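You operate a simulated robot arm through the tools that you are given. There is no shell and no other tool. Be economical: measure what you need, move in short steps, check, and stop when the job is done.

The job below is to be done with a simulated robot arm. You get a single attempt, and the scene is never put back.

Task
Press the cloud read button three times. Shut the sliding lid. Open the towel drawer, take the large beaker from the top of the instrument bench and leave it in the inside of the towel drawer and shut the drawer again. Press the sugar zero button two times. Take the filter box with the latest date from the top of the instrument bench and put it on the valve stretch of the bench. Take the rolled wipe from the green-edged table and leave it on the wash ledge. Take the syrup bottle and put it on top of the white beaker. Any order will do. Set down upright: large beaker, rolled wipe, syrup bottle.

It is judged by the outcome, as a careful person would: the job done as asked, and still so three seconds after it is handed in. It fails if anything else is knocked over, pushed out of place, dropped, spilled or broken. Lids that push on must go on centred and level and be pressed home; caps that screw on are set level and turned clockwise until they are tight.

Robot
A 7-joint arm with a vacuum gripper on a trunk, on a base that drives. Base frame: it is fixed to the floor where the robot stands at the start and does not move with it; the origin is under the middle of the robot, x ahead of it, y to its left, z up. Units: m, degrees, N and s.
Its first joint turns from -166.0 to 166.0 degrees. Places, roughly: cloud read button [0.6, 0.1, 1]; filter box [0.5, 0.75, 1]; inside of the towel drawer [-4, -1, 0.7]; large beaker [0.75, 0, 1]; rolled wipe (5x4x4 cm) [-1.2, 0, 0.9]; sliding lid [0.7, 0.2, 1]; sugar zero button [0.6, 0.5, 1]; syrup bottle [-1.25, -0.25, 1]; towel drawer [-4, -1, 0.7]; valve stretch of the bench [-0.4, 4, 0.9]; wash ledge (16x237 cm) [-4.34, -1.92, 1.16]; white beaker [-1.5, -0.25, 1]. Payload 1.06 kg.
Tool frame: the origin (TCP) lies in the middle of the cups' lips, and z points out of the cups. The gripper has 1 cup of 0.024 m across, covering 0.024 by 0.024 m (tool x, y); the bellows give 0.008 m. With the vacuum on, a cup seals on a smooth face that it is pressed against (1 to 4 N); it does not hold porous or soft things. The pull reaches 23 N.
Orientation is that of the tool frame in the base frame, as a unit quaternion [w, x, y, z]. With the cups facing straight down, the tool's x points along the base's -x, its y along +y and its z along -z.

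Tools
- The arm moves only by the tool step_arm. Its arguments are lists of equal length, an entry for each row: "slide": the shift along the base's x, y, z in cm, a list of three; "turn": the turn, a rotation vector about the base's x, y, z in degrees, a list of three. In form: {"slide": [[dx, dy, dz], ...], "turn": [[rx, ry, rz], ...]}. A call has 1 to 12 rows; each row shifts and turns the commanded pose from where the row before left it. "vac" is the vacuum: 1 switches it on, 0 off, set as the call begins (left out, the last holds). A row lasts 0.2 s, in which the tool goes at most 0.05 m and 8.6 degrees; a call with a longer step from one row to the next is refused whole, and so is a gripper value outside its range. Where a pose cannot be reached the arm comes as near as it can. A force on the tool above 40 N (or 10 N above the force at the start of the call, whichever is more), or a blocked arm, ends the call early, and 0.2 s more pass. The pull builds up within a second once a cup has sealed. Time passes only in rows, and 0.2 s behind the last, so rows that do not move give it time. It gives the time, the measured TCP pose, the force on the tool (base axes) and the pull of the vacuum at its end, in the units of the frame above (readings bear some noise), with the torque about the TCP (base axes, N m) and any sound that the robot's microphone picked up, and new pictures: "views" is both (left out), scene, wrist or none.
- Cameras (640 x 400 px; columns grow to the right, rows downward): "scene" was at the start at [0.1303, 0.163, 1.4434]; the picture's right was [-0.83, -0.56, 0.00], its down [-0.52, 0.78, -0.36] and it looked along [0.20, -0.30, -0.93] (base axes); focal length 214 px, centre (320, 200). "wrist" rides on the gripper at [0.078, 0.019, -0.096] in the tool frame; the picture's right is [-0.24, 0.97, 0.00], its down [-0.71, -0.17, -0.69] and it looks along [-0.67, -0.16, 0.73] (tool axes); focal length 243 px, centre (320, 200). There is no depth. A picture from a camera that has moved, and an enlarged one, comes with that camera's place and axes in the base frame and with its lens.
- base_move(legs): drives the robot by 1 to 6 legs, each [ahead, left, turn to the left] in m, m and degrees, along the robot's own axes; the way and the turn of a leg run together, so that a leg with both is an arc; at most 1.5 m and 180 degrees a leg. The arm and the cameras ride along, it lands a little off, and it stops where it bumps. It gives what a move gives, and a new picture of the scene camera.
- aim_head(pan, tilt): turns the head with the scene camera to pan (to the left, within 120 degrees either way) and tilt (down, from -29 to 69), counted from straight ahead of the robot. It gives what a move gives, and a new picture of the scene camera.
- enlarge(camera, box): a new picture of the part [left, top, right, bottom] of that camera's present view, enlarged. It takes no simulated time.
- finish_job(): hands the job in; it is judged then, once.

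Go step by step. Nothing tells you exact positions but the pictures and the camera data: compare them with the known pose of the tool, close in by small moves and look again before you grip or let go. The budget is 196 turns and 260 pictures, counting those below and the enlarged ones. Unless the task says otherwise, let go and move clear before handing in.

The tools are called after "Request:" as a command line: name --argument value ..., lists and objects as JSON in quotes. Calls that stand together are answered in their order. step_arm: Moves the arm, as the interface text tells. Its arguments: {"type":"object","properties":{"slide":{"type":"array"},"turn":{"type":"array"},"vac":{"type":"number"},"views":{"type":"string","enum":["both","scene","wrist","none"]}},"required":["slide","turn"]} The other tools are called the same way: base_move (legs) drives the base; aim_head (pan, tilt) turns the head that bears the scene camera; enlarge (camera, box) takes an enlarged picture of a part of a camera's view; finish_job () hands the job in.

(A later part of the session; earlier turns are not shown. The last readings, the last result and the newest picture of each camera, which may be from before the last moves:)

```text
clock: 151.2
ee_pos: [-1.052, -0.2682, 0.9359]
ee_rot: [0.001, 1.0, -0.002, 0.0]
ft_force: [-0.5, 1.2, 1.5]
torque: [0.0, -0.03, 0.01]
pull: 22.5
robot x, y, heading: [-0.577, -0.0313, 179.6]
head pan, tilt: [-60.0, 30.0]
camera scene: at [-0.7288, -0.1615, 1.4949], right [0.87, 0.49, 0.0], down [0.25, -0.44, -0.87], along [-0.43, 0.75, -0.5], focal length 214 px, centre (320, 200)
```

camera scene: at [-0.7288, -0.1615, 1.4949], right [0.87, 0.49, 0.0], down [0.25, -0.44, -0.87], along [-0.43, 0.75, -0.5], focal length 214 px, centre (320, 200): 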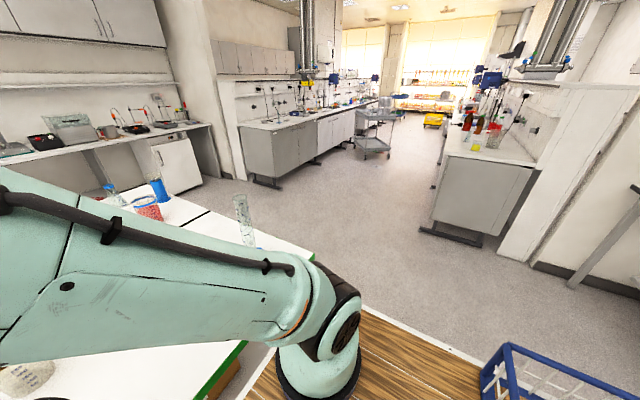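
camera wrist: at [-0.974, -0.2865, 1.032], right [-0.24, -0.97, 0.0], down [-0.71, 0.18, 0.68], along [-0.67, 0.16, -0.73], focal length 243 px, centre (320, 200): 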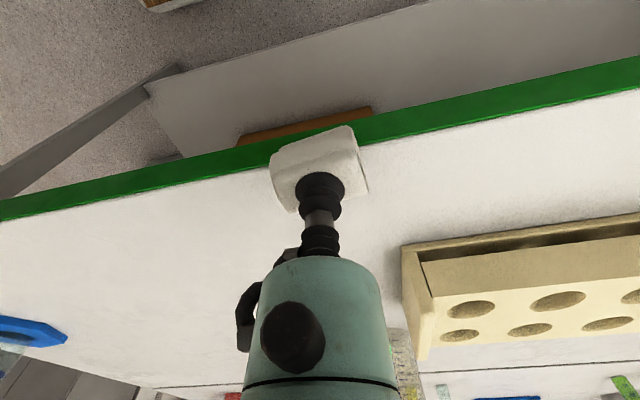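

The first move was refused so the wipe was slid along the table; nothing was hit and it is still held. Lift straight up now.

Request:
step_arm --slide '[[0, 0, 1], [0, 0, 3], [0, 0, 4.5], [0, 0, 4.5], [0, 0, 4.5], [0, 0, 4.5], [0, 0, 4.5], [0, 0, 4.5], [1.5, -2, 2.5], [2, -3, 1]]' --turn '[[0, 0, 0], [0, 0, 0], [0, 0, 0], [0, 0, 0], [0, 0, 0], [0, 0, 0], [0, 0, 0], [0, 0, 0], [0, 0, 0], [0, 0, 0]]'

```text
clock: 153.4
ee_pos: [-1.0152, -0.3203, 1.2847]
ee_rot: [0.0, 1.0, -0.001, 0.0]
ft_force: [0.9, -0.5, -0.1]
torque: [0.0, 0.01, 0.0]
pull: 22.9
robot x, y, heading: [-0.5813, -0.0296, 179.5]
head pan, tilt: [-60.0, 30.0]
camera scene: at [-0.7289, -0.1611, 1.4949], right [0.87, 0.49, 0.0], down [0.25, -0.44, -0.87], along [-0.43, 0.75, -0.5], focal length 214 px, centre (320, 200)
camera wrist: at [-0.9379, -0.3377, 1.3799], right [-0.24, -0.97, 0.0], down [-0.71, 0.18, 0.68], along [-0.67, 0.16, -0.73], focal length 243 px, centre (320, 200)
```

scene: 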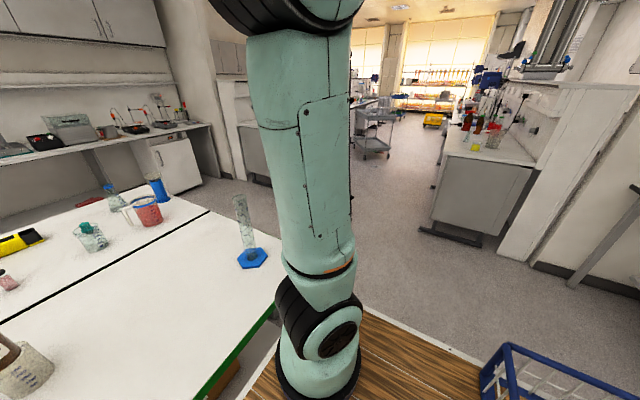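
wrist: 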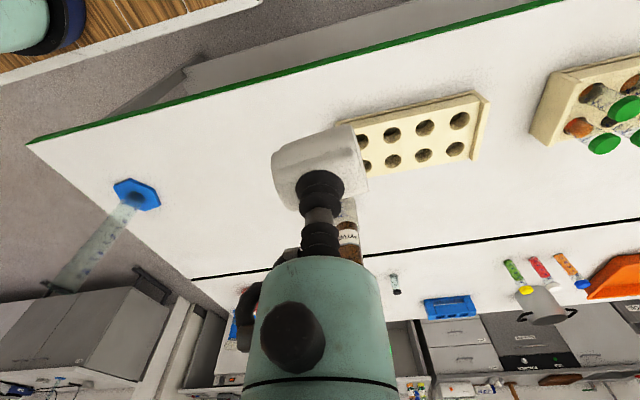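

Wipe held securely. Drive back, around the table's end (y≈1.37), and west toward the wash wall.

Request:
base_move --legs '[[-0.25, 0, 0], [0, -1.4, 0], [1.45, 0, 0], [1.35, 0, 0]]'

Request:
aim_head --pan 30 --tilt 25

Request:
aim_head --pan 90 --tilt 30

```text
clock: 174.8
ee_pos: [-3.5424, 1.085, 1.2827]
ee_rot: [0.001, 1.0, -0.004, 0.0]
ft_force: [0.0, 0.5, 0.5]
torque: [-0.02, -0.04, 0.01]
pull: 22.7
robot x, y, heading: [-3.1096, 1.37, 179.4]
head pan, tilt: [-60.0, 30.0]
camera scene: at [-3.2562, 1.2429, 1.4949], right [0.87, 0.49, 0.0], down [0.24, -0.44, -0.87], along [-0.42, 0.76, -0.5], focal length 214 px, centre (320, 200)
```

scene: 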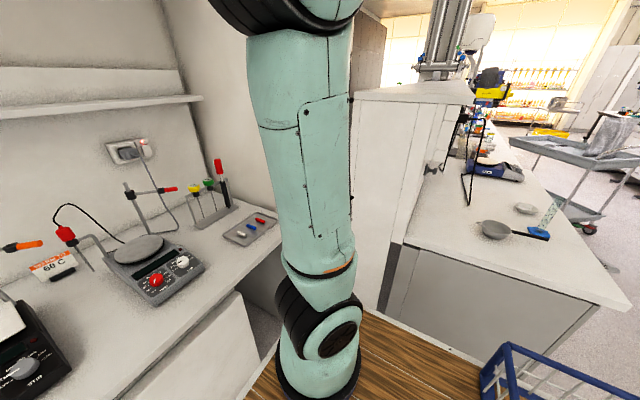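

```text
clock: 176.5
ee_pos: [-3.5437, 1.0853, 1.2829]
ee_rot: [0.001, 1.0, -0.004, 0.0]
ft_force: [-0.1, -0.7, -0.4]
torque: [-0.02, 0.03, 0.04]
pull: 23.1
robot x, y, heading: [-3.1048, 1.3725, 179.4]
head pan, tilt: [30.0, 25.0]
camera scene: at [-3.2924, 1.119, 1.5028], right [-0.49, 0.87, 0.0], down [0.37, 0.21, -0.91], along [-0.79, -0.44, -0.42], focal length 214 px, centre (320, 200)
```

scene: 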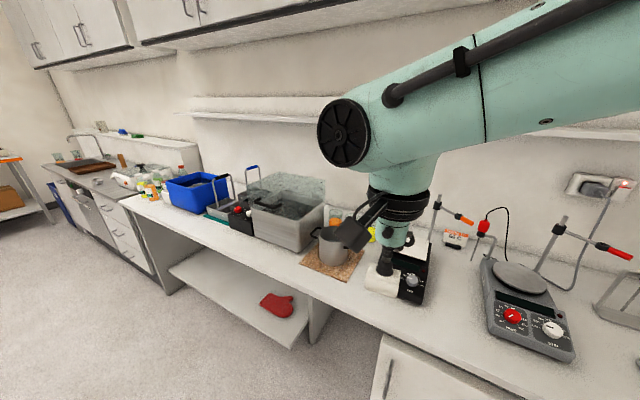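

```text
clock: 177.8
ee_pos: [-3.5436, 1.0838, 1.2837]
ee_rot: [0.001, 1.0, -0.003, 0.0]
ft_force: [0.4, -0.9, -1.0]
torque: [-0.02, 0.04, 0.03]
pull: 23.0
robot x, y, heading: [-3.1058, 1.3742, 179.1]
head pan, tilt: [90.0, 30.0]
camera scene: at [-3.2132, 1.0735, 1.4949], right [-1.0, 0.01, 0.0], down [0.01, 0.5, -0.87], along [-0.01, -0.87, -0.5], focal length 214 px, centre (320, 200)
```

scene: 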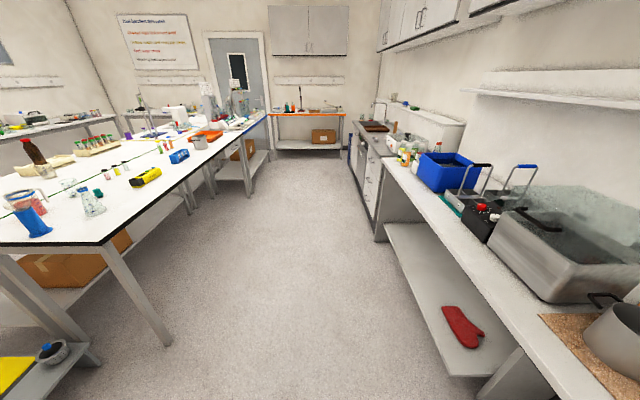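

The wash counter with ledge and drawers is along this wall at y<-0.5. Strafe along the wall to y≈-1.4.

Request:
base_move --legs '[[0, 1.4, 0.8], [0, 1.35, 0]]'

Request:
aim_head --pan 10 --tilt 30

Request:
aim_head --pan -35 --tilt 45

```text
clock: 191.5
ee_pos: [-3.5705, -1.7348, 1.2832]
ee_rot: [0.001, 1.0, -0.014, -0.001]
ft_force: [0.0, 0.1, -0.3]
torque: [0.02, -0.04, -0.04]
pull: 23.3
robot x, y, heading: [-3.1326, -1.459, 178.0]
head pan, tilt: [90.0, 30.0]
camera scene: at [-3.2412, -1.7536, 1.4949], right [-1.0, 0.03, 0.0], down [0.02, 0.5, -0.87], along [-0.03, -0.87, -0.5], focal length 214 px, centre (320, 200)
```

scene: 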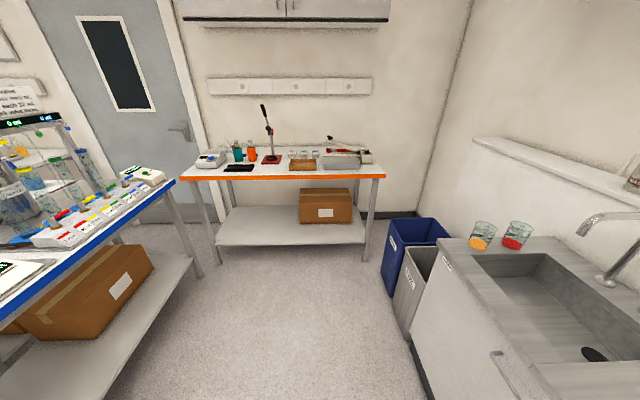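

```text
clock: 193.0
ee_pos: [-3.5699, -1.7365, 1.2837]
ee_rot: [0.001, 1.0, -0.014, 0.0]
ft_force: [-0.1, 0.0, 0.4]
torque: [-0.02, -0.03, -0.01]
pull: 23.2
robot x, y, heading: [-3.1298, -1.4582, 178.1]
head pan, tilt: [10.0, 30.0]
camera scene: at [-3.3277, -1.6759, 1.4949], right [-0.14, 0.99, 0.0], down [0.49, 0.07, -0.87], along [-0.86, -0.12, -0.5], focal length 214 px, centre (320, 200)
```

scene: 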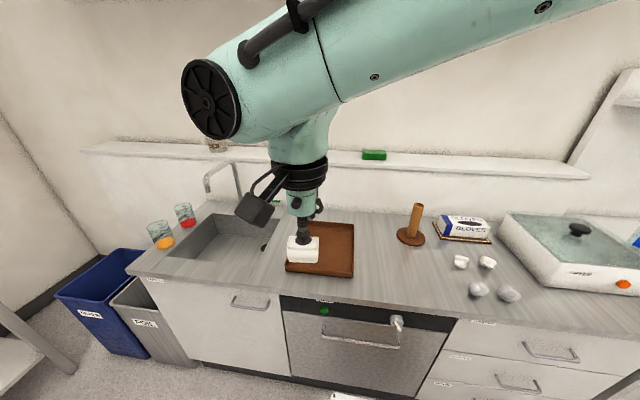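

```text
clock: 194.1
ee_pos: [-3.5707, -1.7352, 1.2833]
ee_rot: [0.001, 1.0, -0.013, 0.0]
ft_force: [0.6, 0.0, -1.1]
torque: [-0.02, 0.02, -0.01]
pull: 23.0
robot x, y, heading: [-3.132, -1.4555, 178.2]
head pan, tilt: [-35.0, 45.0]
camera scene: at [-3.3032, -1.6143, 1.4723], right [0.6, 0.8, 0.0], down [0.57, -0.42, -0.71], along [-0.57, 0.42, -0.71], focal length 214 px, centre (320, 200)
```

scene: 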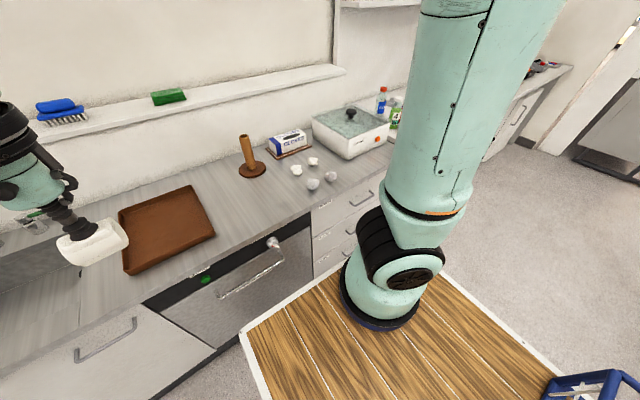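

The ledge (z≈1.16) has free space around y≈-1.3. Move the base ahead 0.21 m toward the counter edge (x≈-3.77).

Request:
base_move --legs '[[0.21, -0.1, 1.8]]'

Request:
aim_head --pan -15 --tilt 35

```text
clock: 195.9
ee_pos: [-3.7747, -1.643, 1.2829]
ee_rot: [0.001, 1.0, 0.001, 0.0]
ft_force: [-0.8, -0.9, -0.3]
torque: [-0.01, -0.02, 0.04]
pull: 22.3
robot x, y, heading: [-3.3412, -1.3519, 179.5]
head pan, tilt: [-35.0, 45.0]
camera scene: at [-3.5101, -1.515, 1.4723], right [0.58, 0.82, 0.0], down [0.58, -0.41, -0.71], along [-0.58, 0.41, -0.71], focal length 214 px, centre (320, 200)
```

scene: 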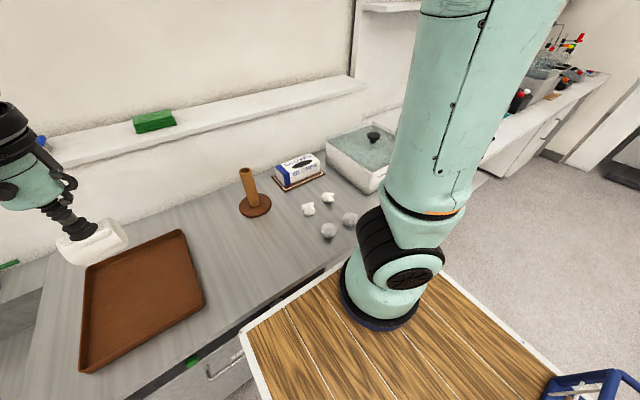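

```text
clock: 196.7
ee_pos: [-3.7737, -1.6435, 1.2826]
ee_rot: [0.001, 1.0, 0.001, 0.0]
ft_force: [0.5, 0.0, -0.3]
torque: [-0.02, -0.04, 0.0]
pull: 23.2
robot x, y, heading: [-3.3422, -1.3557, 179.8]
head pan, tilt: [-15.0, 35.0]
camera scene: at [-3.5286, -1.5387, 1.4871], right [0.26, 0.96, 0.0], down [0.55, -0.15, -0.82], along [-0.79, 0.22, -0.57], focal length 214 px, centre (320, 200)
```

scene: 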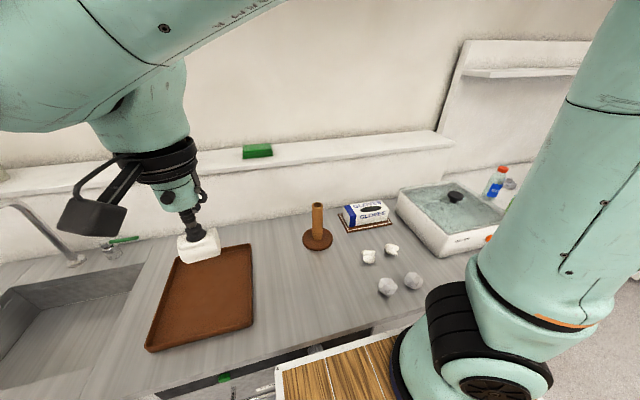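

Ledge top spans x -4.28 to -4.43 at z≈1.16. Extend the arm toward (-4.31, -1.33).

Request:
step_arm --slide '[[-3.5, 3.4, 0], [-3.5, 3.4, 0], [-3.5, 3.4, 0], [-3.5, 3.4, 0], [-3.5, 3.4, 0], [-3.5, 3.4, 0], [-3.5, 3.4, 0], [-3.5, 3.4, 0], [-4.5, 2, 0], [-4.5, 1, 0], [-4.5, 0.5, 0], [-4.5, 0, 0]]' --turn '[[0, 0, 0], [0, 0, 0], [0, 0, 0], [0, 0, 0], [0, 0, 0], [0, 0, 0], [0, 0, 0], [0, 0, 0], [0, 0, 0], [0, 0, 0], [0, 0, 0], [0, 0, 0]]'

```text
clock: 199.3
ee_pos: [-4.2364, -1.3386, 1.2839]
ee_rot: [0.0, 1.0, 0.001, -0.001]
ft_force: [0.4, -0.1, 0.3]
torque: [0.0, 0.03, 0.02]
pull: 23.6
robot x, y, heading: [-3.3421, -1.3575, 179.9]
head pan, tilt: [-15.0, 35.0]
camera scene: at [-3.5279, -1.5387, 1.4872], right [0.26, 0.96, 0.0], down [0.55, -0.15, -0.82], along [-0.79, 0.22, -0.57], focal length 214 px, centre (320, 200)
camera wrist: at [-4.1589, -1.3555, 1.3809], right [-0.23, -0.97, 0.0], down [-0.71, 0.17, 0.69], along [-0.67, 0.16, -0.73], focal length 243 px, centre (320, 200)
```

scene: 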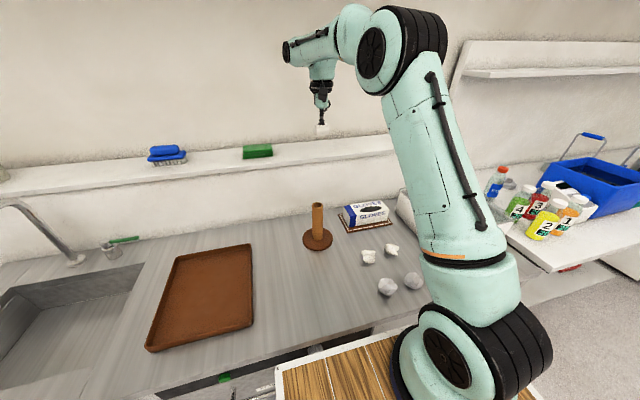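
wrist: 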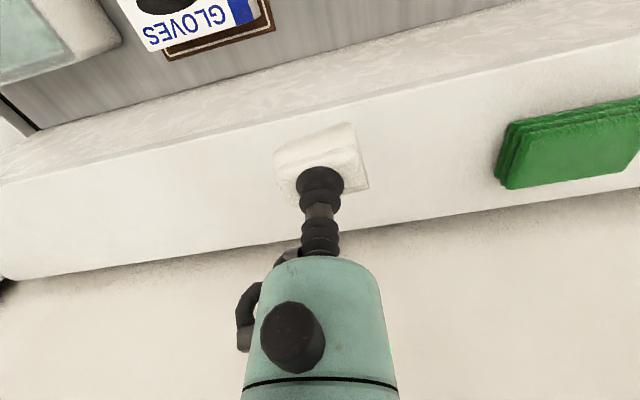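

Clearance looks fine; extend a further ~7.5 cm and lower over the ledge.

Request:
step_arm --slide '[[-2.5, 0, 0], [-2.5, 0, -1], [-2.5, 0, -2], [0, 0, -2.5]]' --turn '[[0, 0, 0], [0, 0, 0], [0, 0, 0], [0, 0, 0]]'

Request:
enlarge --camera "scene" --box '[250, 60, 410, 180]'

```text
clock: 200.3
ee_pos: [-4.3094, -1.3376, 1.2285]
ee_rot: [0.001, 1.0, -0.001, -0.001]
ft_force: [-0.1, 0.5, -1.5]
torque: [0.05, 0.0, -0.01]
pull: 22.9
robot x, y, heading: [-3.3416, -1.3548, 179.6]
head pan, tilt: [-15.0, 35.0]
camera scene: at [-3.5285, -1.5387, 1.4871], right [0.26, 0.96, 0.0], down [0.55, -0.15, -0.82], along [-0.79, 0.22, -0.57], focal length 214 px, centre (320, 200)
camera wrist: at [-4.2312, -1.3559, 1.3243], right [-0.23, -0.97, 0.0], down [-0.71, 0.17, 0.68], along [-0.67, 0.16, -0.73], focal length 243 px, centre (320, 200)
```

scene: 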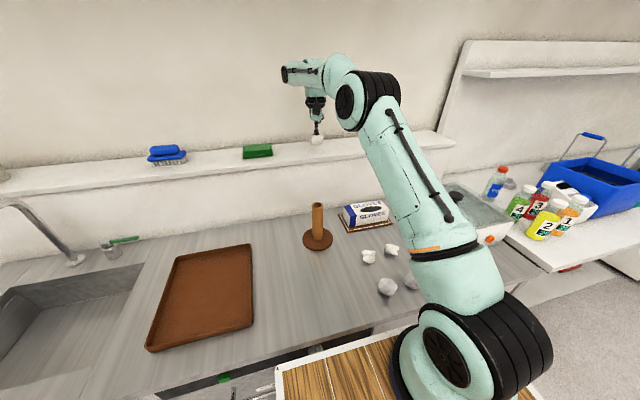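
wrist: 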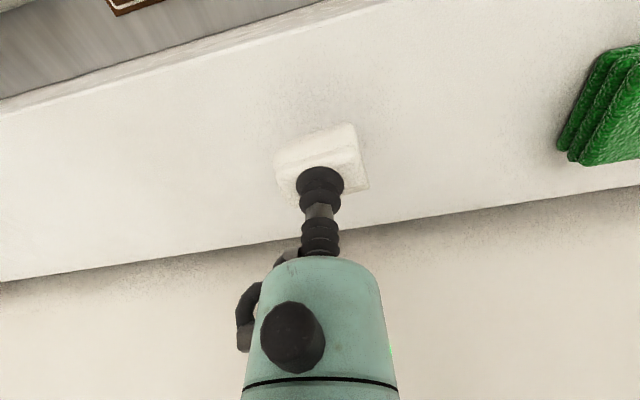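

```text
3.33 times, centred on (330, 120) of scene
camera zoom: at [-3.5285, -1.5387, 1.4871], right [0.26, 0.96, 0.0], down [0.55, -0.15, -0.82], along [-0.79, 0.22, -0.57], focal length 715 px, centre (287, 467)
```

zoom: 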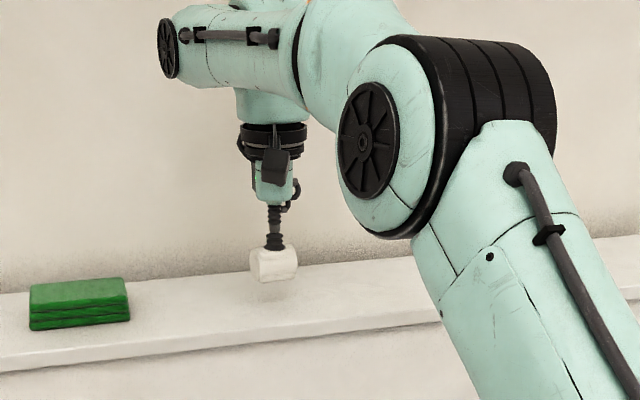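

Over the ledge. Lower until it touches.

Request:
step_arm --slide '[[0, 0, -1.8], [0, 0, -0.6], [0, 0, -0.4], [0, 0, -0.3], [0, 0, 0]]' --turn '[[0, 0, 0], [0, 0, 0], [0, 0, 0], [0, 0, 0], [0, 0, 0]]' --views "none"

Request:
enlarge --camera "scene" --box '[280, 100, 360, 160]'

```text
clock: 201.5
ee_pos: [-4.3082, -1.3378, 1.1968]
ee_rot: [0.002, 1.0, 0.001, 0.001]
ft_force: [0.2, -1.2, 2.9]
torque: [0.0, 0.01, -0.01]
pull: 23.1
robot x, y, heading: [-3.3372, -1.35, 179.9]
head pan, tilt: [-15.0, 35.0]
```

```text
6.67 times, centred on (320, 130) of scene
camera zoom: at [-3.5286, -1.5388, 1.4871], right [0.26, 0.96, 0.0], down [0.55, -0.15, -0.82], along [-0.79, 0.22, -0.57], focal length 1430 px, centre (320, 667)
```

zoom: 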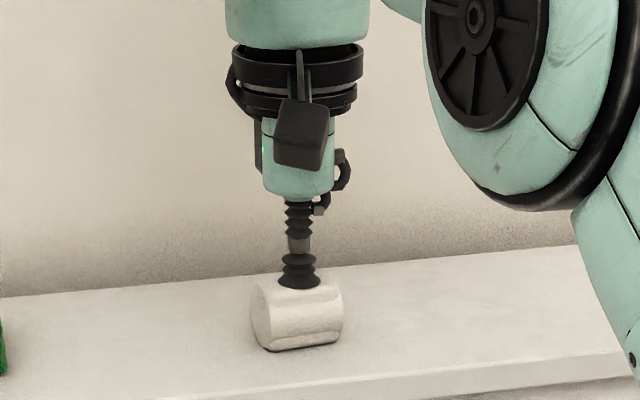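

Touching the ledge with 3 N. Release and rise.

Request:
step_arm --slide '[[0, 0, -0.1], [0, 0, 0], [0, 0, 0], [0, 0, 0], [0, 0, 0.5], [0, 0, 1.5], [0, 0, 4], [3, 0, 3], [4, 0, 2]]' --turn '[[0, 0, 0], [0, 0, 0], [0, 0, 0], [0, 0, 0], [0, 0, 0], [0, 0, 0], [0, 0, 0], [0, 0, 0], [0, 0, 0]]' --vac 0

Request:
enlarge --camera "scene" --box '[280, 100, 360, 160]'

```text
clock: 203.5
ee_pos: [-4.2362, -1.3361, 1.307]
ee_rot: [0.001, 1.0, 0.0, 0.001]
ft_force: [-1.6, -0.1, -0.6]
torque: [-0.01, -0.02, 0.0]
pull: 0.0
robot x, y, heading: [-3.342, -1.3534, 179.7]
head pan, tilt: [-15.0, 35.0]
camera scene: at [-3.5296, -1.5388, 1.487], right [0.26, 0.96, 0.0], down [0.55, -0.15, -0.82], along [-0.79, 0.22, -0.57], focal length 214 px, centre (320, 200)
camera wrist: at [-4.1592, -1.3541, 1.4028], right [-0.23, -0.97, 0.0], down [-0.71, 0.17, 0.68], along [-0.66, 0.16, -0.73], focal length 243 px, centre (320, 200)
```

scene: 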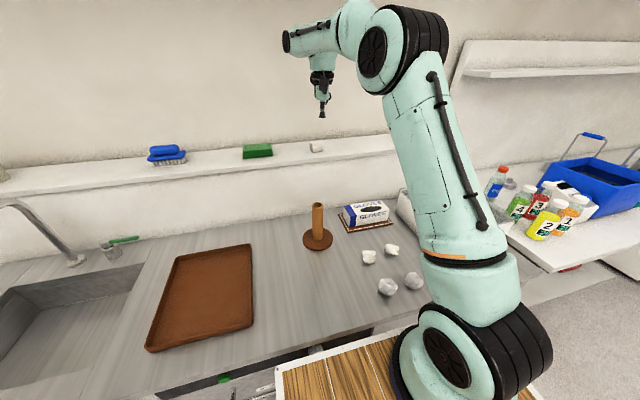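
wrist: 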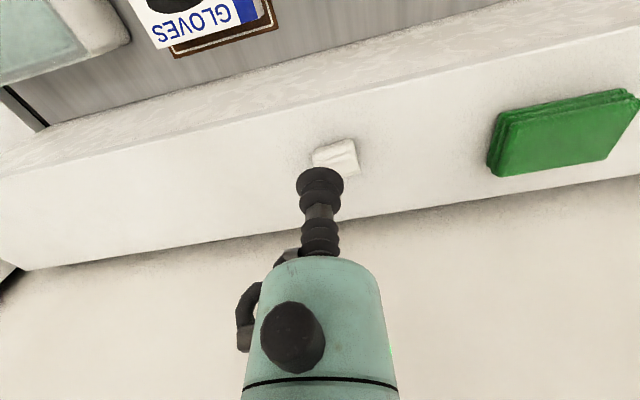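

```text
6.67 times, centred on (320, 130) of scene
camera zoom: at [-3.5296, -1.5388, 1.487], right [0.26, 0.96, 0.0], down [0.55, -0.15, -0.82], along [-0.79, 0.22, -0.57], focal length 1430 px, centre (320, 667)
```

zoom: 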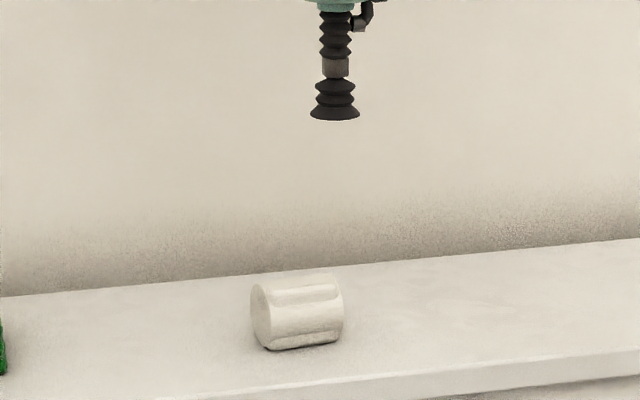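

Wipe rests on the ledge. Retract the arm, back off and look at the drawers.

Request:
step_arm --slide '[[4.1, -2.6, -0.2], [4.1, -2.6, -0.2], [4.1, -2.6, -0.2], [4.1, -2.6, -0.2], [4.1, -2.6, -0.2], [4.1, -2.6, -0.2], [4.1, -2.6, -0.2], [4.1, -2.6, -0.2], [4.1, -2.6, -0.2], [4.1, -2.6, -0.2], [4.1, -2.6, -0.2]]' --turn '[[0, 0, 0], [0, 0, 0], [0, 0, 0], [0, 0, 0], [0, 0, 0], [0, 0, 0], [0, 0, 0], [0, 0, 0], [0, 0, 0], [0, 0, 0], [0, 0, 0]]' --views "none"

Request:
base_move --legs '[[-0.5, -0.4, 0]]'

Request:
aim_head --pan 0 --tilt 40

```text
clock: 205.9
ee_pos: [-3.7859, -1.6192, 1.2793]
ee_rot: [0.001, 1.0, 0.0, 0.0]
ft_force: [0.5, 0.3, 0.2]
torque: [0.02, -0.01, 0.02]
pull: 0.1
robot x, y, heading: [-3.3419, -1.3514, 179.6]
head pan, tilt: [-15.0, 35.0]
```

```text
clock: 209.5
ee_pos: [-3.2935, -1.2122, 1.2802]
ee_rot: [0.001, 1.0, -0.002, 0.0]
ft_force: [1.0, -0.1, 0.2]
torque: [0.02, -0.02, 0.0]
pull: 0.0
robot x, y, heading: [-2.8495, -0.9463, 179.6]
head pan, tilt: [-15.0, 35.0]
camera scene: at [-3.0363, -1.1314, 1.4871], right [0.27, 0.96, 0.0], down [0.55, -0.15, -0.82], along [-0.79, 0.22, -0.57], focal length 214 px, centre (320, 200)
```

scene: 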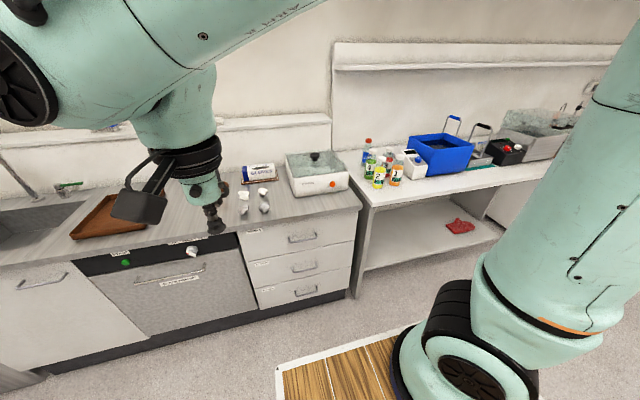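

```text
clock: 210.2
ee_pos: [-3.2938, -1.2132, 1.2802]
ee_rot: [0.0, 1.0, -0.001, 0.001]
ft_force: [0.1, 0.3, -0.1]
torque: [-0.01, 0.04, 0.0]
pull: 0.0
robot x, y, heading: [-2.8494, -0.9477, 179.7]
head pan, tilt: [0.0, 40.0]
camera scene: at [-3.0365, -1.1542, 1.4795], right [0.01, 1.0, 0.0], down [0.64, -0.01, -0.77], along [-0.77, 0.01, -0.64], focal length 214 px, centre (320, 200)
```

scene: 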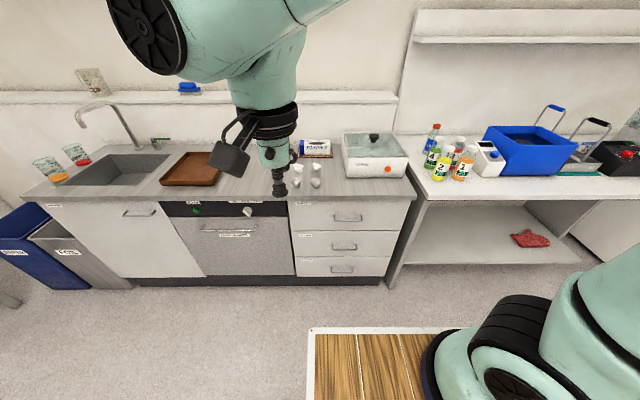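

Request:
enlarge --camera "scene" --box '[270, 180, 430, 290]'

Request:
enlarge --camera "scene" --box '[285, 190, 345, 240]'

```text
3.64 times, centred on (350, 235) of scene
camera zoom: at [-3.0365, -1.1542, 1.4795], right [0.01, 1.0, 0.0], down [0.64, -0.01, -0.77], along [-0.77, 0.01, -0.64], focal length 780 px, centre (211, 73)
```

zoom: 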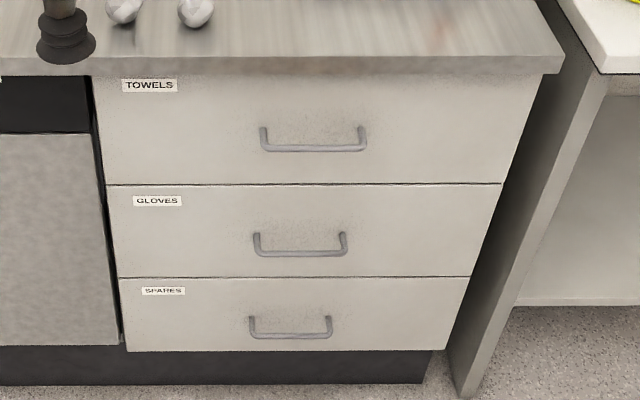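

```text
8.00 times, centred on (315, 215) of scene
camera zoom: at [-3.0365, -1.1542, 1.4795], right [0.01, 1.0, 0.0], down [0.64, -0.01, -0.77], along [-0.77, 0.01, -0.64], focal length 1716 px, centre (360, 80)
```

zoom: 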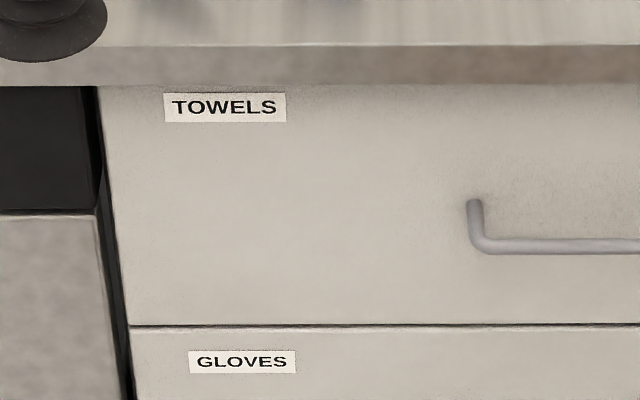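

The top drawer is labelled TOWELS; face x≈-3.775, z 0.66–0.85, y -1.30 to -0.76, handle at z≈0.765. I'll seal on the face below the handle with the tool horizontal; first extend, then rotate.

Request:
step_arm --slide '[[-4, 1.8, -1.2], [-4, 1.8, -1.2], [-4, 1.8, -1.2], [-4, 1.8, -1.2], [-4, 1.8, -1.2], [-4, 1.8, -1.2], [-4, 1.8, -1.2], [-4, 1.8, -1.2], [-4, 1.8, -1.2]]' --turn '[[0, 0, 0], [0, 0, 0], [0, 0, 0], [0, 0, 0], [0, 0, 0], [0, 0, 0], [0, 0, 0], [0, 0, 0], [0, 0, 0]]' --views "none"

Request:
step_arm --slide '[[0, 0, 0], [0, 0, 0], [0, 0, 0], [0, 0, 0], [0, 0, 0], [0, 0, 0], [0, 0, 0], [0, 0, 0], [0, 0, 0], [0, 0, 0], [0, 0, 0]]' --turn '[[0, 8.2, 0], [0, 8.2, 0], [0, 8.2, 0], [0, 8.2, 0], [0, 8.2, 0], [0, 8.2, 0], [0, 8.2, 0], [0, 8.2, 0], [0, 8.2, 0], [0, 8.2, 0], [0, 8, 0]]'

```text
clock: 212.2
ee_pos: [-3.655, -1.0483, 1.1707]
ee_rot: [0.001, 1.0, 0.0, -0.001]
ft_force: [-0.1, -0.3, 0.1]
torque: [0.04, 0.03, 0.01]
pull: 0.1
robot x, y, heading: [-2.8506, -0.9442, 179.4]
head pan, tilt: [0.0, 40.0]
```

```text
clock: 214.7
ee_pos: [-3.6532, -1.0509, 1.1705]
ee_rot: [0.0, -0.706, 0.0, 0.709]
ft_force: [-0.2, 0.9, -0.4]
torque: [0.0, -0.04, -0.01]
pull: 0.2
robot x, y, heading: [-2.8482, -0.9445, 179.6]
head pan, tilt: [0.0, 40.0]
camera scene: at [-3.0363, -1.1542, 1.4796], right [0.01, 1.0, 0.0], down [0.64, 0.0, -0.77], along [-0.77, 0.01, -0.64], focal length 214 px, centre (320, 200)
camera wrist: at [-3.5592, -1.0674, 1.0933], right [0.0, -0.97, 0.24], down [0.69, 0.17, 0.71], along [-0.73, 0.16, 0.67], focal length 243 px, centre (320, 200)
```

scene: 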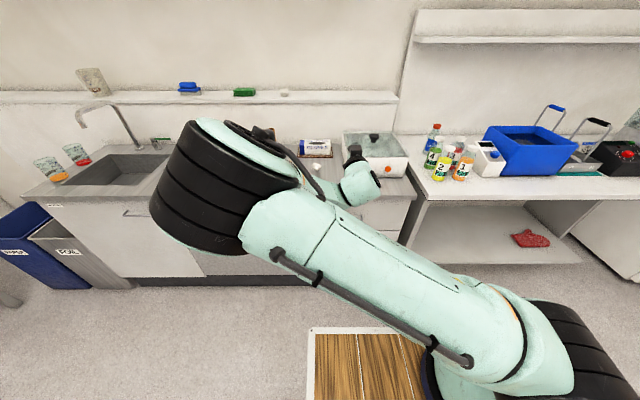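
wrist: 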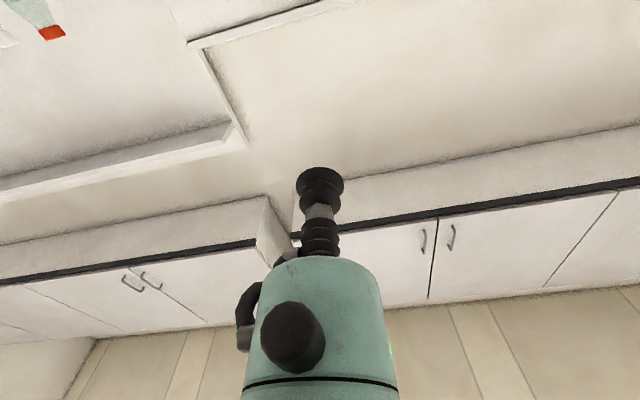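

Tool now points at the drawer wall. Lower in stages at x≈-3.655.

Request:
step_arm --slide '[[0, 0, -4.5], [0, 0, -4.5], [0, 0, -4.5], [0, 0, -4.5], [0, 0, -4.5], [0, 0, -4.5]]' --turn '[[0, 0, 0], [0, 0, 0], [0, 0, 0], [0, 0, 0], [0, 0, 0], [0, 0, 0]]'

```text
clock: 216.1
ee_pos: [-3.6526, -1.0511, 0.9021]
ee_rot: [0.001, 0.707, 0.001, -0.707]
ft_force: [-0.1, -0.5, 0.6]
torque: [-0.05, -0.03, 0.01]
pull: 0.0
robot x, y, heading: [-2.8456, -0.9422, 179.7]
head pan, tilt: [0.0, 40.0]
camera scene: at [-3.0362, -1.1543, 1.4795], right [0.01, 1.0, 0.0], down [0.64, 0.0, -0.77], along [-0.77, 0.01, -0.64], focal length 214 px, centre (320, 200)
camera wrist: at [-3.5586, -1.0691, 0.8247], right [0.0, -0.97, 0.24], down [0.69, 0.17, 0.71], along [-0.73, 0.16, 0.67], focal length 243 px, centre (320, 200)
```

scene: 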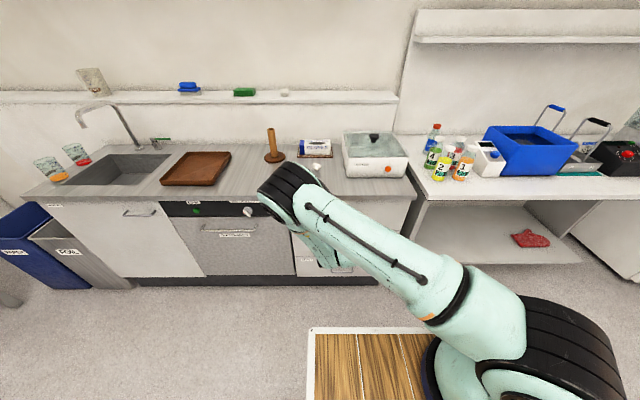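
wrist: 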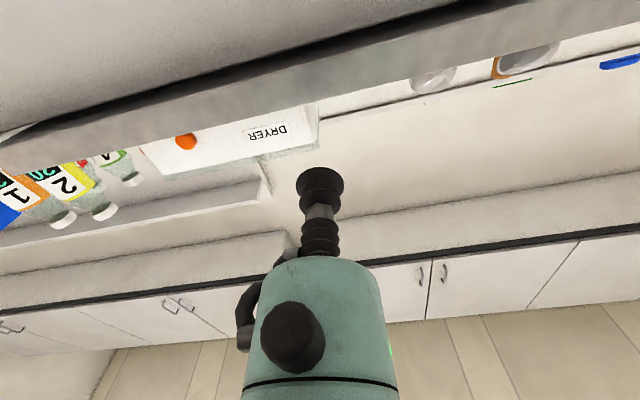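

I'll use the clear face left of the handle: y≈-1.15, z≈0.79, avoiding the label. Lower there and look.

Request:
step_arm --slide '[[0, -2.5, -3.5], [0, -2.5, -3.5], [0, -2.5, -2.1], [0, -2.3, -2]]' --turn '[[0, 0, 0], [0, 0, 0], [0, 0, 0], [0, 0, 0]]'

Request:
enlarge --camera "scene" --box '[230, 160, 410, 280]'

```text
clock: 217.1
ee_pos: [-3.6541, -1.1485, 0.7923]
ee_rot: [0.0, -0.707, 0.0, 0.707]
ft_force: [0.8, 0.0, 0.3]
torque: [-0.02, 0.01, -0.01]
pull: 0.0
robot x, y, heading: [-2.8496, -0.9448, 179.6]
head pan, tilt: [0.0, 40.0]
camera scene: at [-3.0365, -1.1542, 1.4795], right [0.01, 1.0, 0.0], down [0.64, 0.0, -0.77], along [-0.77, 0.01, -0.64], focal length 214 px, centre (320, 200)
camera wrist: at [-3.559, -1.1657, 0.7139], right [0.0, -0.97, 0.24], down [0.68, 0.17, 0.71], along [-0.73, 0.16, 0.67], focal length 243 px, centre (320, 200)
```

scene: 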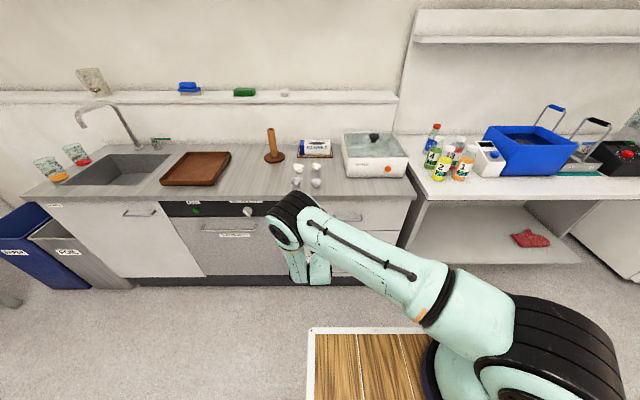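
wrist: 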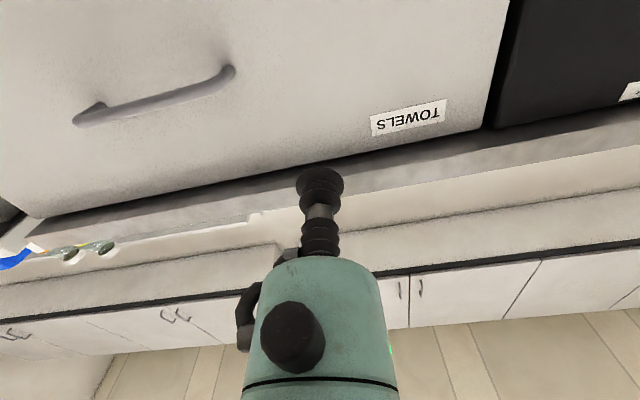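

```text
3.33 times, centred on (320, 220) of scene
camera zoom: at [-3.0365, -1.1542, 1.4795], right [0.01, 1.0, 0.0], down [0.64, 0.0, -0.77], along [-0.77, 0.01, -0.64], focal length 715 px, centre (320, 133)
```

zoom: 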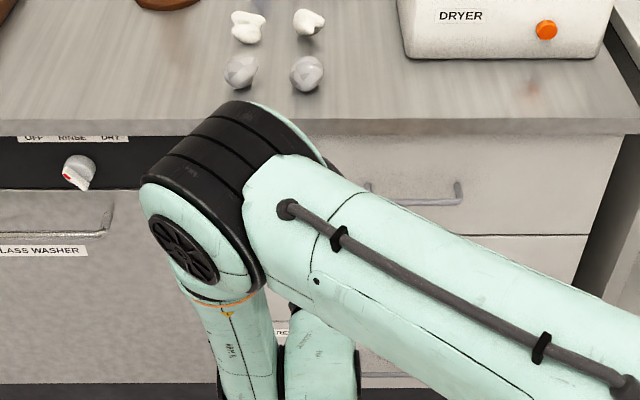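

Cup is in front of clear face, 12 cm away. Advance halfway and check elbow clearance from the counter.

Request:
step_arm --slide '[[-3, 0, 0], [-3, 0, 0], [-2.5, 0, 0]]' --turn '[[0, 0, 0], [0, 0, 0], [0, 0, 0]]'

Request:
enlarge --camera "scene" --box '[230, 160, 410, 280]'

```text
clock: 217.8
ee_pos: [-3.7384, -1.1482, 0.7912]
ee_rot: [0.002, 0.708, 0.0, -0.706]
ft_force: [0.1, -0.3, -0.3]
torque: [0.01, -0.01, 0.01]
pull: 0.0
robot x, y, heading: [-2.8518, -0.945, 179.5]
head pan, tilt: [0.0, 40.0]
camera scene: at [-3.0363, -1.1544, 1.4795], right [0.01, 1.0, 0.0], down [0.64, 0.0, -0.77], along [-0.77, 0.01, -0.64], focal length 214 px, centre (320, 200)
camera wrist: at [-3.6432, -1.1657, 0.713], right [0.0, -0.97, 0.24], down [0.68, 0.17, 0.71], along [-0.73, 0.16, 0.67], focal length 243 px, centre (320, 200)
```

scene: 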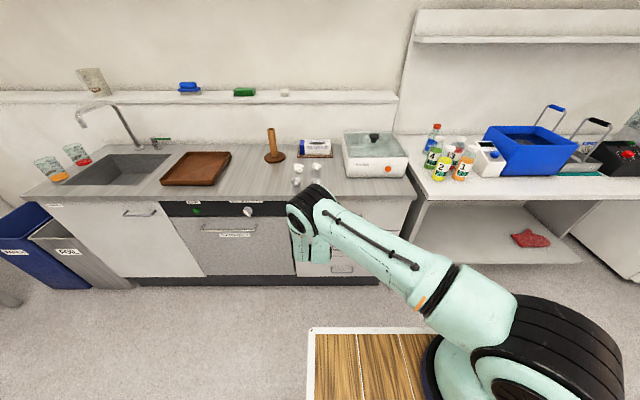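
wrist: 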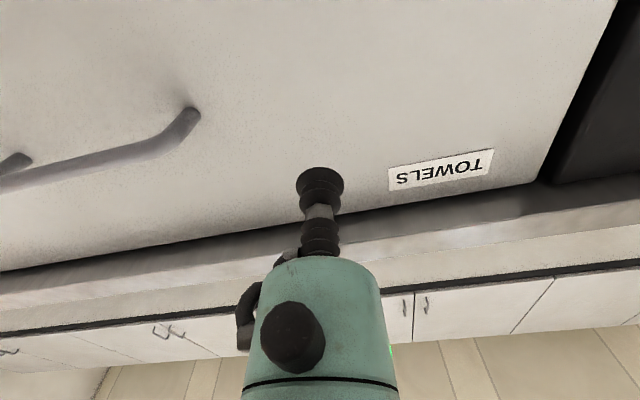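

```text
3.33 times, centred on (320, 220) of scene
camera zoom: at [-3.0363, -1.1544, 1.4795], right [0.01, 1.0, 0.0], down [0.64, 0.0, -0.77], along [-0.77, 0.01, -0.64], focal length 715 px, centre (320, 133)
```

zoom: 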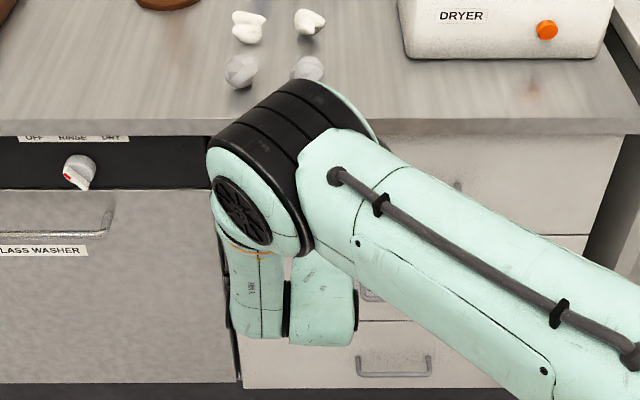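

Elbow appears above the counter edge with clearance. Advance the last centimetres with vacuum on.

Request:
step_arm --slide '[[-2, 0, 0], [-1, 0, 0], [-0.5, 0, 0], [-0.3, 0, 0], [0, 0, 0]]' --turn '[[0, 0, 0], [0, 0, 0], [0, 0, 0], [0, 0, 0], [0, 0, 0]]' --vac 1 --views "wrist"

```text
clock: 219.1
ee_pos: [-3.7762, -1.1487, 0.7902]
ee_rot: [0.001, 0.707, 0.0, -0.707]
ft_force: [-0.1, -0.7, -1.4]
torque: [-0.04, -0.01, -0.01]
pull: 0.0
robot x, y, heading: [-2.8514, -0.944, 179.5]
head pan, tilt: [0.0, 40.0]
camera wrist: at [-3.6812, -1.1666, 0.7132], right [0.0, -0.97, 0.24], down [0.68, 0.17, 0.71], along [-0.73, 0.16, 0.67], focal length 243 px, centre (320, 200)
```

wrist: 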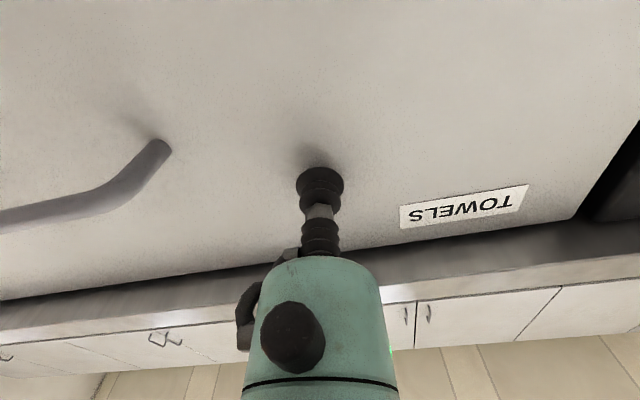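

Shadow shows it is close. A bit more.

Request:
step_arm --slide '[[-0.4, 0, 0], [-0.4, 0, 0], [-0.4, 0, 0], [0, 0, 0]]' --turn '[[0, 0, 0], [0, 0, 0], [0, 0, 0], [0, 0, 0]]' --views "wrist"

```text
clock: 220.1
ee_pos: [-3.7889, -1.1494, 0.7906]
ee_rot: [0.002, 0.707, 0.002, -0.707]
ft_force: [15.0, -4.2, 4.5]
torque: [-0.04, -0.05, -0.12]
pull: 22.5
robot x, y, heading: [-2.8528, -0.9461, 179.5]
head pan, tilt: [0.0, 40.0]
camera wrist: at [-3.6934, -1.1665, 0.7139], right [0.0, -0.97, 0.24], down [0.68, 0.17, 0.71], along [-0.73, 0.16, 0.67], focal length 243 px, centre (320, 200)
```

wrist: 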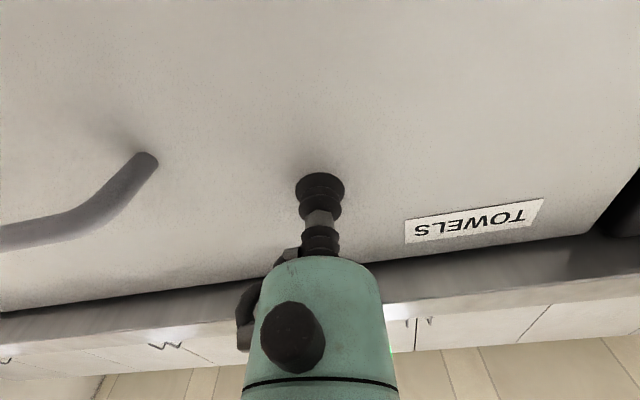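

Sealed. Pull the drawer out gently.

Request:
step_arm --slide '[[0.7, 0, 0], [1, 0, 0], [1, 0, 0], [1, 0, 0], [1, 0, 0], [1, 0, 0]]' --turn '[[0, 0, 0], [0, 0, 0], [0, 0, 0], [0, 0, 0], [0, 0, 0], [0, 0, 0]]' --views "scene"

```text
clock: 221.4
ee_pos: [-3.732, -1.1475, 0.7903]
ee_rot: [0.0, -0.707, -0.001, 0.707]
ft_force: [0.8, -3.9, 3.1]
torque: [0.06, -0.05, -0.1]
pull: 23.1
robot x, y, heading: [-2.8475, -0.9466, 179.7]
head pan, tilt: [0.0, 40.0]
camera scene: at [-3.0363, -1.1543, 1.4795], right [0.01, 1.0, 0.0], down [0.64, 0.0, -0.77], along [-0.77, 0.01, -0.64], focal length 214 px, centre (320, 200)
```

scene: 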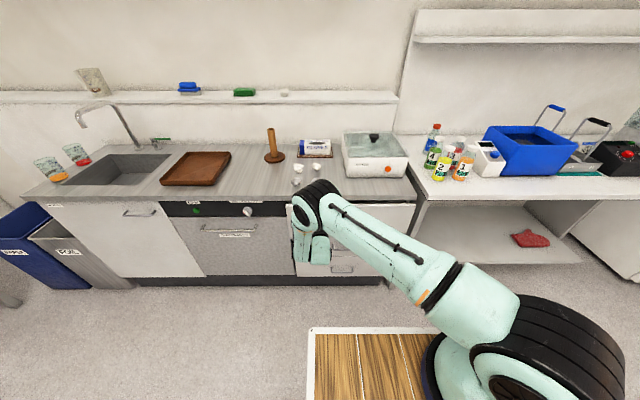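

The drawer moves. Pull 10 cm more with the arm.

Request:
step_arm --slide '[[1.3, 0, 0], [1.3, 0, 0], [1.3, 0, 0], [1.3, 0, 0], [1.3, 0, 0], [1.3, 0, 0], [1.3, 0, 0], [1.3, 0, 0]]' --turn '[[0, 0, 0], [0, 0, 0], [0, 0, 0], [0, 0, 0], [0, 0, 0], [0, 0, 0], [0, 0, 0], [0, 0, 0]]'

Request:
enlarge --camera "scene" --box '[230, 160, 430, 290]'

```text
clock: 223.2
ee_pos: [-3.6273, -1.1476, 0.7911]
ee_rot: [0.001, 0.707, 0.001, -0.707]
ft_force: [-0.2, 2.0, 1.1]
torque: [0.04, 0.0, -0.04]
pull: 22.8
robot x, y, heading: [-2.8445, -0.9471, 179.5]
head pan, tilt: [0.0, 40.0]
camera scene: at [-3.0365, -1.1541, 1.4795], right [0.01, 1.0, 0.0], down [0.64, -0.01, -0.77], along [-0.77, 0.01, -0.64], focal length 214 px, centre (320, 200)
camera wrist: at [-3.5331, -1.165, 0.7131], right [0.0, -0.97, 0.23], down [0.69, 0.17, 0.71], along [-0.73, 0.16, 0.67], focal length 243 px, centre (320, 200)
```

scene: 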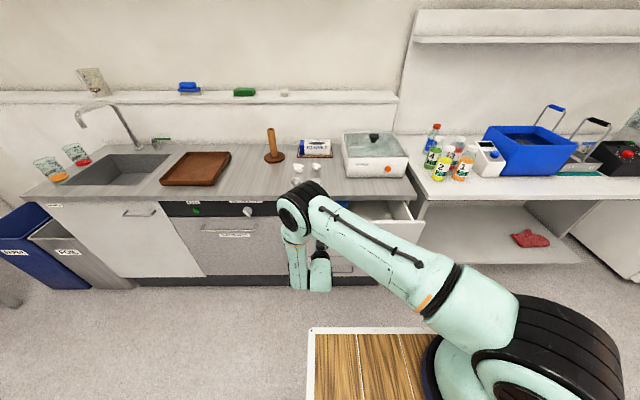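
wrist: 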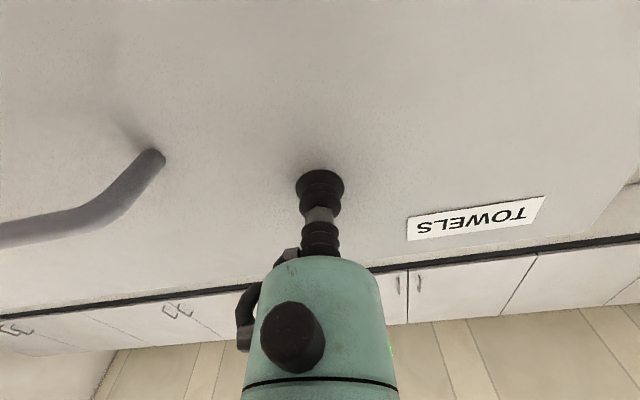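

```text
3.08 times, centred on (330, 225) of scene
camera zoom: at [-3.0365, -1.1541, 1.4795], right [0.01, 1.0, 0.0], down [0.64, -0.01, -0.77], along [-0.77, 0.01, -0.64], focal length 660 px, centre (289, 123)
```

zoom: 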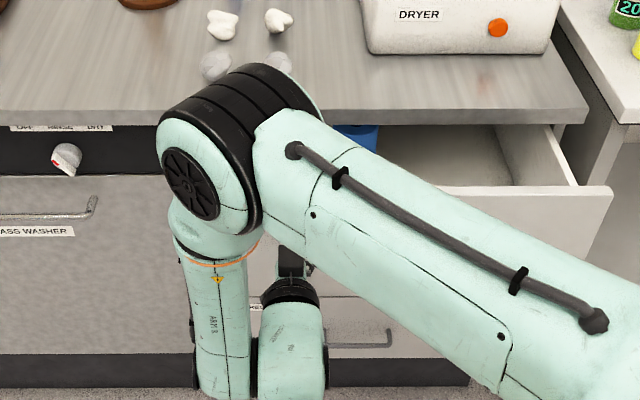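

Drawer is about 16 cm open with a blue item inside at left. Back the base 0.10 m to open further.

Request:
base_move --legs '[[-0.1, 0, 0]]'

Request:
enlarge --camera "scene" --box '[230, 160, 430, 290]'

```text
clock: 224.4
ee_pos: [-3.5267, -1.1494, 0.7904]
ee_rot: [0.001, 0.707, 0.001, -0.707]
ft_force: [-0.9, 9.0, -0.7]
torque: [0.03, -0.04, 0.05]
pull: 22.2
robot x, y, heading: [-2.7468, -0.944, 179.6]
head pan, tilt: [0.0, 40.0]
camera scene: at [-2.9353, -1.1549, 1.4796], right [0.01, 1.0, 0.0], down [0.64, 0.0, -0.77], along [-0.77, 0.01, -0.64], focal length 214 px, centre (320, 200)
```

scene: 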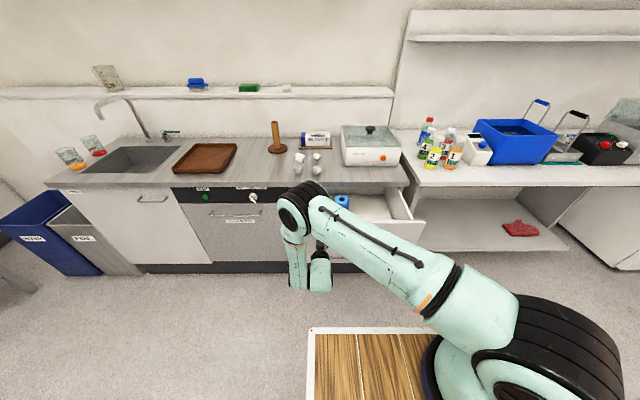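

```text
3.08 times, centred on (330, 225) of scene
camera zoom: at [-2.9353, -1.1549, 1.4796], right [0.01, 1.0, 0.0], down [0.64, 0.0, -0.77], along [-0.77, 0.01, -0.64], focal length 660 px, centre (289, 123)
```

zoom: 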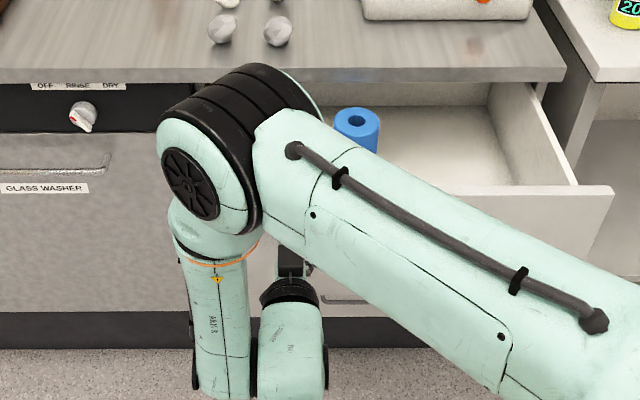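

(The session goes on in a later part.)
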